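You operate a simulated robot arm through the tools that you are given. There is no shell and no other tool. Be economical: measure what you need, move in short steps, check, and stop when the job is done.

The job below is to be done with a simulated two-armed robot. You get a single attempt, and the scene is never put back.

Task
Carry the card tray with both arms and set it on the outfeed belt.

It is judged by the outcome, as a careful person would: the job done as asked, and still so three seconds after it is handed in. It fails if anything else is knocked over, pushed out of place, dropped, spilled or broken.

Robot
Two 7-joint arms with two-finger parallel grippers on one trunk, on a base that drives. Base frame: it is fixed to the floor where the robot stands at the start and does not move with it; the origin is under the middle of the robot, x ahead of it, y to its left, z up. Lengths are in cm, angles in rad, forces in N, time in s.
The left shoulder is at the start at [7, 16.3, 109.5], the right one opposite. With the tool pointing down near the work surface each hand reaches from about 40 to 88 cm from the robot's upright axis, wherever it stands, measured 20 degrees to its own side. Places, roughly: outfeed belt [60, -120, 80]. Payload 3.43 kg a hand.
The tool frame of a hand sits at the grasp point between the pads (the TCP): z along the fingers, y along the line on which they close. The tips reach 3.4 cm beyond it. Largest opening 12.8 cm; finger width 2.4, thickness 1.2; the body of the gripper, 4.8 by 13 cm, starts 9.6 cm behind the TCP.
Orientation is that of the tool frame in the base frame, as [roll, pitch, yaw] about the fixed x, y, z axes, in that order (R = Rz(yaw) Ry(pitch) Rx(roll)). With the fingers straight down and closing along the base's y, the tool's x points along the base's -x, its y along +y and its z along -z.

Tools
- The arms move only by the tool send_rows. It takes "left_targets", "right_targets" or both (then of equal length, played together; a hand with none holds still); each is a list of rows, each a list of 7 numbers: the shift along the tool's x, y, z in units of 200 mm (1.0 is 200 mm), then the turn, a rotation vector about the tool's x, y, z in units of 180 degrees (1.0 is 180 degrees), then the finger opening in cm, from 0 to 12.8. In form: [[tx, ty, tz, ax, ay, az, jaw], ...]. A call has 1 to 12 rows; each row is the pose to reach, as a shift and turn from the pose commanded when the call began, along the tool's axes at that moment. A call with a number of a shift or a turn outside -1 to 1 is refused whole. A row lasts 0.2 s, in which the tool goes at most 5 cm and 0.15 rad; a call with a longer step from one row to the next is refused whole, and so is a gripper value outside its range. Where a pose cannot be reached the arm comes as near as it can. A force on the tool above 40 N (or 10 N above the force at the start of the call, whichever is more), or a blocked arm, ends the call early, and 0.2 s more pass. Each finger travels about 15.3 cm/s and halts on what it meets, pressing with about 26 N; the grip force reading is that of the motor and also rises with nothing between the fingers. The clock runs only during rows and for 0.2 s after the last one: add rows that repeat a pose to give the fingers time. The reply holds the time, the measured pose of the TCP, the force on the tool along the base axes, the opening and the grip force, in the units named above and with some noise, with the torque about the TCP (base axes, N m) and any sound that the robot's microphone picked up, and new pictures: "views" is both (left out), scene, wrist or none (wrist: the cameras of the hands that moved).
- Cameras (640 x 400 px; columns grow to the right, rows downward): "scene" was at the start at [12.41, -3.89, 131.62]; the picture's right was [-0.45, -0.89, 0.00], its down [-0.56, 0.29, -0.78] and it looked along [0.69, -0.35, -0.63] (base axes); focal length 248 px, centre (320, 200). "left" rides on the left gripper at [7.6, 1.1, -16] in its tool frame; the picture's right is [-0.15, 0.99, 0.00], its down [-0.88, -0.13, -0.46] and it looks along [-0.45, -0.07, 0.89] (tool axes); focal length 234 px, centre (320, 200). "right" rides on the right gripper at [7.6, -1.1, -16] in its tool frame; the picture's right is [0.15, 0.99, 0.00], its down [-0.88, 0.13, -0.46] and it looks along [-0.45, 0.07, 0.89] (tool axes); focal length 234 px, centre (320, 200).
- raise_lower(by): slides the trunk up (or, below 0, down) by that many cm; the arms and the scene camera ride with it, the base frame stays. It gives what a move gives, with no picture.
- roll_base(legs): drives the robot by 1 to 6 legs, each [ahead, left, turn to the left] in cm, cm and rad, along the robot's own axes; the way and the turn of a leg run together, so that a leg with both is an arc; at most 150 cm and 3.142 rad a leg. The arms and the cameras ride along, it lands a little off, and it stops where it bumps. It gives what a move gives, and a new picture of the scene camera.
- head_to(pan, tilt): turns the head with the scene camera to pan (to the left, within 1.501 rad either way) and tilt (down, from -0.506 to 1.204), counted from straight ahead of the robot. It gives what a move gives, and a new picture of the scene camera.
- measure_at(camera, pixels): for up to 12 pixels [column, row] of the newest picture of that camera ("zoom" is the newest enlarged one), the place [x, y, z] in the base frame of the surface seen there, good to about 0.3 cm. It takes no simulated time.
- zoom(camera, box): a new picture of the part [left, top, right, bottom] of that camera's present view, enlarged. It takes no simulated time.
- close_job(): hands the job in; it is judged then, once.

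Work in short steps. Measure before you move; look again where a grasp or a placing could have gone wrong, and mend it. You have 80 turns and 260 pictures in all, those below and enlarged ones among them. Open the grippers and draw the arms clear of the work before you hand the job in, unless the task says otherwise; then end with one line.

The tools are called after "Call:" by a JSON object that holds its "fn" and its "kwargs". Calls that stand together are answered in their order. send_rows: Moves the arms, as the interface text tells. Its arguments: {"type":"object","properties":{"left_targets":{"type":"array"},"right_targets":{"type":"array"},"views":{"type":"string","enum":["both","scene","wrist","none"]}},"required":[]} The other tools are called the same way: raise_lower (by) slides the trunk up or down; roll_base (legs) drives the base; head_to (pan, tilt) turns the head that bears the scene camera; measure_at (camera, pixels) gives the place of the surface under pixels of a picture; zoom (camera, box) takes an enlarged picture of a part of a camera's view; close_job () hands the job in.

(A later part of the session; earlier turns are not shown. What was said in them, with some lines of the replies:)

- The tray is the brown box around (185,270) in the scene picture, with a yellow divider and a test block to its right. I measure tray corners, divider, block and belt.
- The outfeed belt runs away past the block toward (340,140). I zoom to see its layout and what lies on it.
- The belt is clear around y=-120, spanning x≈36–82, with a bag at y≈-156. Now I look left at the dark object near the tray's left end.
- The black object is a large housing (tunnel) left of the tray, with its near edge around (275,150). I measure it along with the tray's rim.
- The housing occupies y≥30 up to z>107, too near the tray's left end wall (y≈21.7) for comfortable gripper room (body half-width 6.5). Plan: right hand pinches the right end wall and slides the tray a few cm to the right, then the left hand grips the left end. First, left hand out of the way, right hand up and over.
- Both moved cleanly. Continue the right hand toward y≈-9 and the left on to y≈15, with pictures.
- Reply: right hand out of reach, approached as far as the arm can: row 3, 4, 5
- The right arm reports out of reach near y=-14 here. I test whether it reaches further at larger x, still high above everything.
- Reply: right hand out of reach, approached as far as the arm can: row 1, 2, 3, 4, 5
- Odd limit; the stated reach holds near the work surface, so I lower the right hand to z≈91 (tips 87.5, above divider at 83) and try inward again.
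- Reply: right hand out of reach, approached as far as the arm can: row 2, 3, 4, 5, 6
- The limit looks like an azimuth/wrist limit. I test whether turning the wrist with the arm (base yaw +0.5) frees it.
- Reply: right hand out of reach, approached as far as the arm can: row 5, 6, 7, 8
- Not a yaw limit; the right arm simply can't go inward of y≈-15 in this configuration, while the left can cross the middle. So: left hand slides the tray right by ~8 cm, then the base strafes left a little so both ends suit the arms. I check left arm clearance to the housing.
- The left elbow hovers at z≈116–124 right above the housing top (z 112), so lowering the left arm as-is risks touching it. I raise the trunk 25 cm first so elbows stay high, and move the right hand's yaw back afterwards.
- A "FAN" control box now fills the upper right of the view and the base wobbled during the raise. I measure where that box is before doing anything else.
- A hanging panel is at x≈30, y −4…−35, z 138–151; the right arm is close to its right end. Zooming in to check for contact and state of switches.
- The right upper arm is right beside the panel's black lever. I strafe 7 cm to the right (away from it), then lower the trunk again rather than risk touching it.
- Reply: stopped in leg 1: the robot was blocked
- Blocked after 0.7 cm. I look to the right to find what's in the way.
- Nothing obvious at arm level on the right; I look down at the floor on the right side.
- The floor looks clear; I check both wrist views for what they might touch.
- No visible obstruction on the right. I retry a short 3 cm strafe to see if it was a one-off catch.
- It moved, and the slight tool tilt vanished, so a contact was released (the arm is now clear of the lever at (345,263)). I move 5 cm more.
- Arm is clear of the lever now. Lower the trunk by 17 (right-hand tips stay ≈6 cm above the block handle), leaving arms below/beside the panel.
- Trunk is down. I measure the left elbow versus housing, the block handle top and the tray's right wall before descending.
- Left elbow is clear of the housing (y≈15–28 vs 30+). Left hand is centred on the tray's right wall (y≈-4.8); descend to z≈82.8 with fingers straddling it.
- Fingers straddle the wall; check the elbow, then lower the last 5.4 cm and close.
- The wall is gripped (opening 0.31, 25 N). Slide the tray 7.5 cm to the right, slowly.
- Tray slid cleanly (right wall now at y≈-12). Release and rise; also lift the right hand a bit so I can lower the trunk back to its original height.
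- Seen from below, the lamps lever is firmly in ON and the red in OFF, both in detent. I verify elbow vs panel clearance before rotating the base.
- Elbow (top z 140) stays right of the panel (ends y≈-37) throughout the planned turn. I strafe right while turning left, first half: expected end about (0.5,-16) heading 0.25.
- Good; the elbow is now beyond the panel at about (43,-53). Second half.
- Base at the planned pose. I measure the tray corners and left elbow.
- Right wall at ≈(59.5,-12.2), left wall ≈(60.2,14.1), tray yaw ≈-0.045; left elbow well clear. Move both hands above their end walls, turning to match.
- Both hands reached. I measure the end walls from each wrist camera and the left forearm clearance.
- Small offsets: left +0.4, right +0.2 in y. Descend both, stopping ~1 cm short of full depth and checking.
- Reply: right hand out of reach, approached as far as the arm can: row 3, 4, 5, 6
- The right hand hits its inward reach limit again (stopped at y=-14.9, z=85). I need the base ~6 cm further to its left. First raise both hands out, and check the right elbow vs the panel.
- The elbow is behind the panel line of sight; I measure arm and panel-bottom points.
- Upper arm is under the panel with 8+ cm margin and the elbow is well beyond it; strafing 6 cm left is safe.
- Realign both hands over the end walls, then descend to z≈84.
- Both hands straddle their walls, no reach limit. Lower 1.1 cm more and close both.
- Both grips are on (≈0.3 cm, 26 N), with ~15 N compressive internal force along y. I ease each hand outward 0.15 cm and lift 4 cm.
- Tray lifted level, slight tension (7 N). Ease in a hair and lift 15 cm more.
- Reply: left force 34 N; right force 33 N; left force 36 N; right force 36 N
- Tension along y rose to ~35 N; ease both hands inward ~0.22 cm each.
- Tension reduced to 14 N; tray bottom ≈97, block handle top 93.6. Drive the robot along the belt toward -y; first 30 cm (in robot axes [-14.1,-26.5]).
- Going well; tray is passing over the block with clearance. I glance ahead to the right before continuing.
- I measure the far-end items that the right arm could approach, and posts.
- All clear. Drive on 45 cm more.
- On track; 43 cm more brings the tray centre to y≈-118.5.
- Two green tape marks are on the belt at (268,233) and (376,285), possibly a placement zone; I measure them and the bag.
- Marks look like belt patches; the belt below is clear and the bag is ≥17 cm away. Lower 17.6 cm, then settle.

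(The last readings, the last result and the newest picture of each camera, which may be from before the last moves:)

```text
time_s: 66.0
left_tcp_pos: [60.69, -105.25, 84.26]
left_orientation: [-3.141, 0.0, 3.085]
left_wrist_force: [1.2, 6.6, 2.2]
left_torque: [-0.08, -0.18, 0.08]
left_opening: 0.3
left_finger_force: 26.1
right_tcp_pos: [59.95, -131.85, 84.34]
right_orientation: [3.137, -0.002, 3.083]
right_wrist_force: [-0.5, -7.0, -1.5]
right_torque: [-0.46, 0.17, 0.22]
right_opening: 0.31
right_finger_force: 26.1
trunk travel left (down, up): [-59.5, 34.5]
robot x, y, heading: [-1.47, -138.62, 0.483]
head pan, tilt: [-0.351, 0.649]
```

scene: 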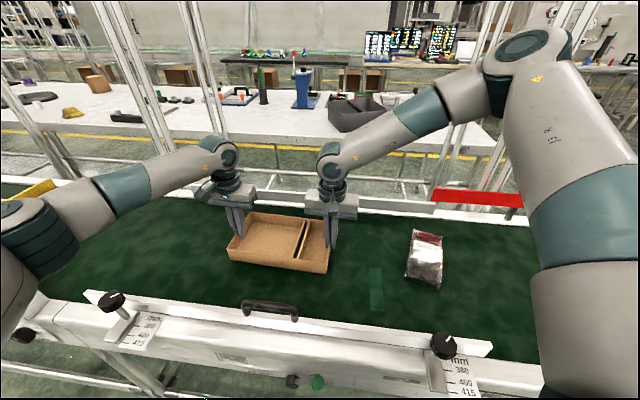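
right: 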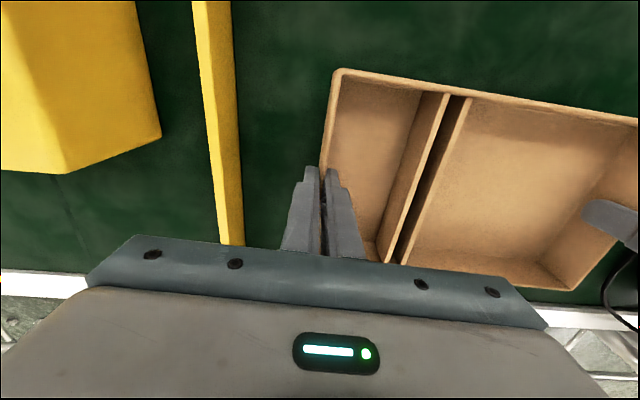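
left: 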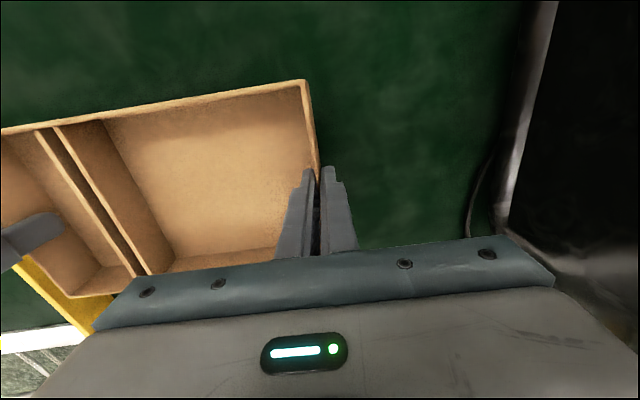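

Tray is ~1.4 cm above the belt. Lower gently by 1.4 cm and read the forces.

Call:
{"fn": "send_rows", "kwargs": {"left_targets": [[0, 0, 0.03, 0, 0, 0, 0], [0, 0, 0.055, 0, 0, 0, 0], [0, 0, 0.07, 0, 0, 0, 0], [0, 0, 0.07, 0, 0, 0, 0]], "right_targets": [[0, 0, 0.03, 0, 0, 0, 0], [0, 0, 0.055, 0, 0, 0, 0], [0, 0, 0.07, 0, 0, 0, 0], [0, 0, 0.07, 0, 0, 0, 0]], "views": "both"}}

```text
time_s: 67.0
left_tcp_pos: [60.82, -105.26, 82.95]
left_orientation: [3.141, 0.002, 3.088]
left_wrist_force: [1.4, 10.4, 5.4]
left_torque: [0.16, 0.46, -0.08]
left_opening: 0.33
left_finger_force: 26.1
right_tcp_pos: [59.89, -131.82, 83.05]
right_orientation: [3.137, 0.002, 3.08]
right_wrist_force: [4.2, -9.9, 10.2]
right_torque: [-0.37, 0.32, 0.09]
right_opening: 0.28
right_finger_force: 25.7
trunk travel left (down, up): [-59.5, 34.5]
robot x, y, heading: [-1.14, -138.97, 0.477]
head pan, tilt: [-0.351, 0.649]
```

scene: 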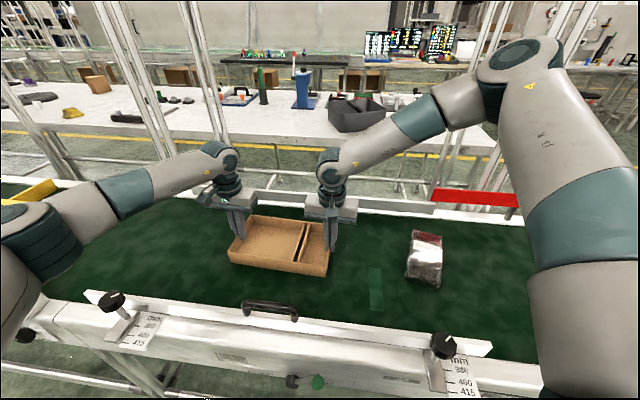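
right: 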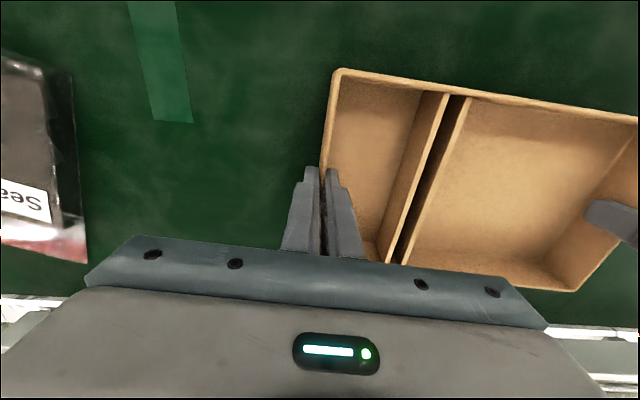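
left: 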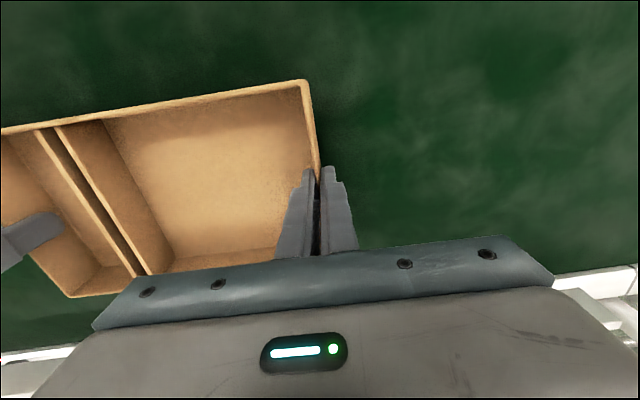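

Upward forces on both hands show it rests on the belt. Open both to 4 cm and rise straight up.

Call:
{"fn": "send_rows", "kwargs": {"left_targets": [[0, 0, 0, 0, 0, 0, 1.5], [0, 0, 0, 0, 0, 0, 4], [0, 0, 0, 0, 0, 0, 4], [0, 0, -0.1, 0, 0, 0, 4], [0, 0, -0.3, 0, 0, 0, 4], [0, 0, -0.5, 0, 0, 0, 4], [0, 0, -0.7, 0, 0, 0, 4], [0, 0, -0.9, 0, 0, 0, 4], [0, 0, -0.9, 0, 0, 0, 4]], "right_targets": [[0, 0, 0, 0, 0, 0, 1.5], [0, 0, 0, 0, 0, 0, 4], [0, 0, 0, 0, 0, 0, 4], [0, 0, -0.1, 0, 0, 0, 4], [0, 0, -0.3, 0, 0, 0, 4], [0, 0, -0.5, 0, 0, 0, 4], [0, 0, -0.7, 0, 0, 0, 4], [0, 0, -0.9, 0, 0, 0, 4], [0, 0, -0.9, 0, 0, 0, 4]], "views": "both"}}

```text
time_s: 69.0
left_tcp_pos: [60.77, -105.05, 100.57]
left_orientation: [3.141, -0.001, 3.086]
left_wrist_force: [1.3, 0.4, -0.1]
left_torque: [0.0, -0.02, -0.04]
left_opening: 4.0
left_finger_force: 0.0
right_tcp_pos: [59.95, -131.79, 100.73]
right_orientation: [3.139, -0.005, 3.081]
right_wrist_force: [0.2, 0.8, -1.4]
right_torque: [0.01, 0.04, 0.01]
right_opening: 3.99
right_finger_force: 0.2
trunk travel left (down, up): [-59.5, 34.5]
robot x, y, heading: [-0.86, -138.64, 0.476]
head pan, tilt: [-0.351, 0.649]
```

scene: 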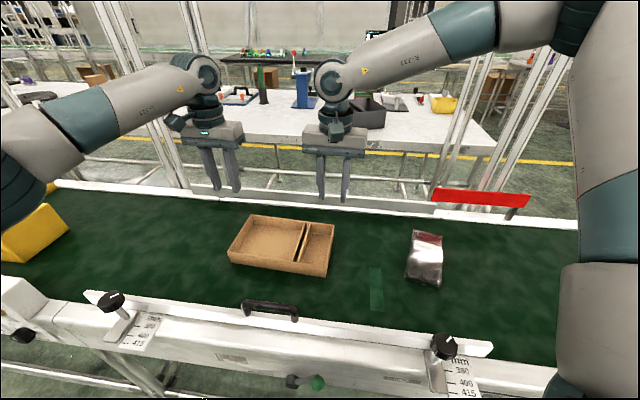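
right: 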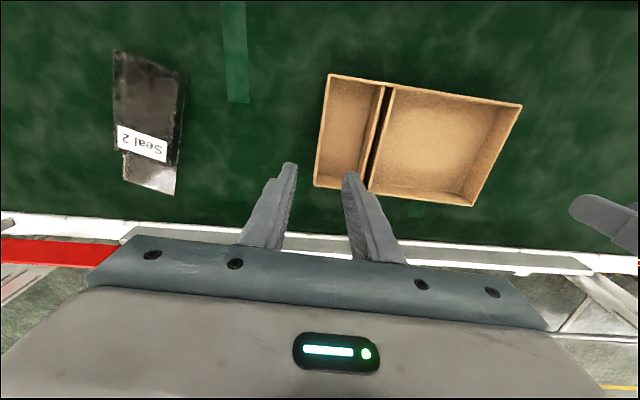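
left: 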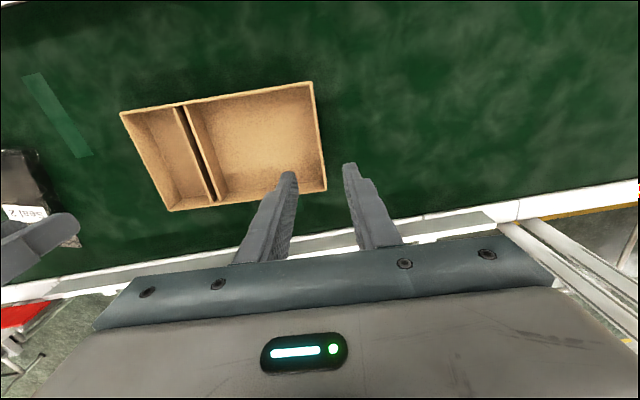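

Tray sits flat on the outfeed belt, undamaged, bag undisturbed. I back the robot straight away from the belt (hands stay ~10 cm above the rails) to draw the arms clear.

Call:
{"fn": "roll_base", "kwargs": {"legs": [[-27, 14, 0]]}}

Call:
{"fn": "head_to", "kwargs": {"pan": 0.3, "tilt": 0.45}}

```text
time_s: 71.0
left_tcp_pos: [30.95, -104.96, 100.74]
left_orientation: [-3.141, 0.0, 3.077]
left_wrist_force: [-0.2, -0.6, -0.1]
left_torque: [-0.02, -0.03, 0.03]
left_opening: 3.96
left_finger_force: 0.0
right_tcp_pos: [30.06, -131.9, 100.73]
right_orientation: [3.138, -0.001, 3.072]
right_wrist_force: [0.8, -0.2, 0.7]
right_torque: [-0.02, -0.01, -0.02]
right_opening: 3.98
right_finger_force: 0.0
trunk travel left (down, up): [-59.5, 34.5]
robot x, y, heading: [-31.15, -137.92, 0.473]
head pan, tilt: [-0.351, 0.649]
```

scene: 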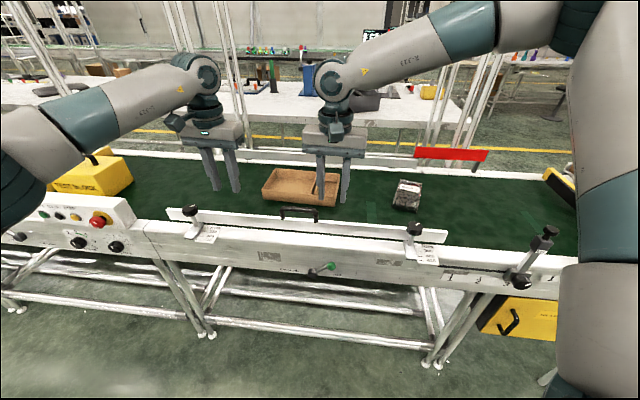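

```text
time_s: 72.0
left_tcp_pos: [30.95, -105.03, 100.66]
left_orientation: [-3.14, 0.0, 3.078]
left_wrist_force: [-0.2, 0.3, -0.2]
left_torque: [0.01, 0.01, -0.01]
left_opening: 3.98
left_finger_force: 0.0
right_tcp_pos: [30.1, -131.9, 100.75]
right_orientation: [3.139, 0.0, 3.072]
right_wrist_force: [0.2, 0.6, -0.5]
right_torque: [0.02, 0.02, 0.0]
right_opening: 4.0
right_finger_force: 0.0
trunk travel left (down, up): [-59.5, 34.5]
robot x, y, heading: [-31.05, -138.08, 0.47]
head pan, tilt: [0.3, 0.45]
```

scene: 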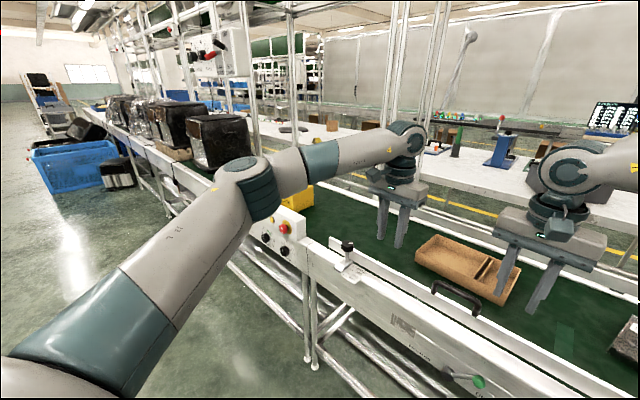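

The tray rests on the outfeed belt, block, divider and bag are in place, and the arms are clear with the grippers open. Handing in.

Call:
{"fn": "close_job", "kwargs": {}}

```text
The job is handed in.
```

The card tray was carried with both arms and now sits flat on the outfeed belt at about [60, -118.5], with the grippers open and the arms drawn clear; while I was raising the trunk, the right arm appears to have brushed the hanging fan and lamp panel's lamps lever, which afterwards read ON, but I had no earlier view to compare it with.
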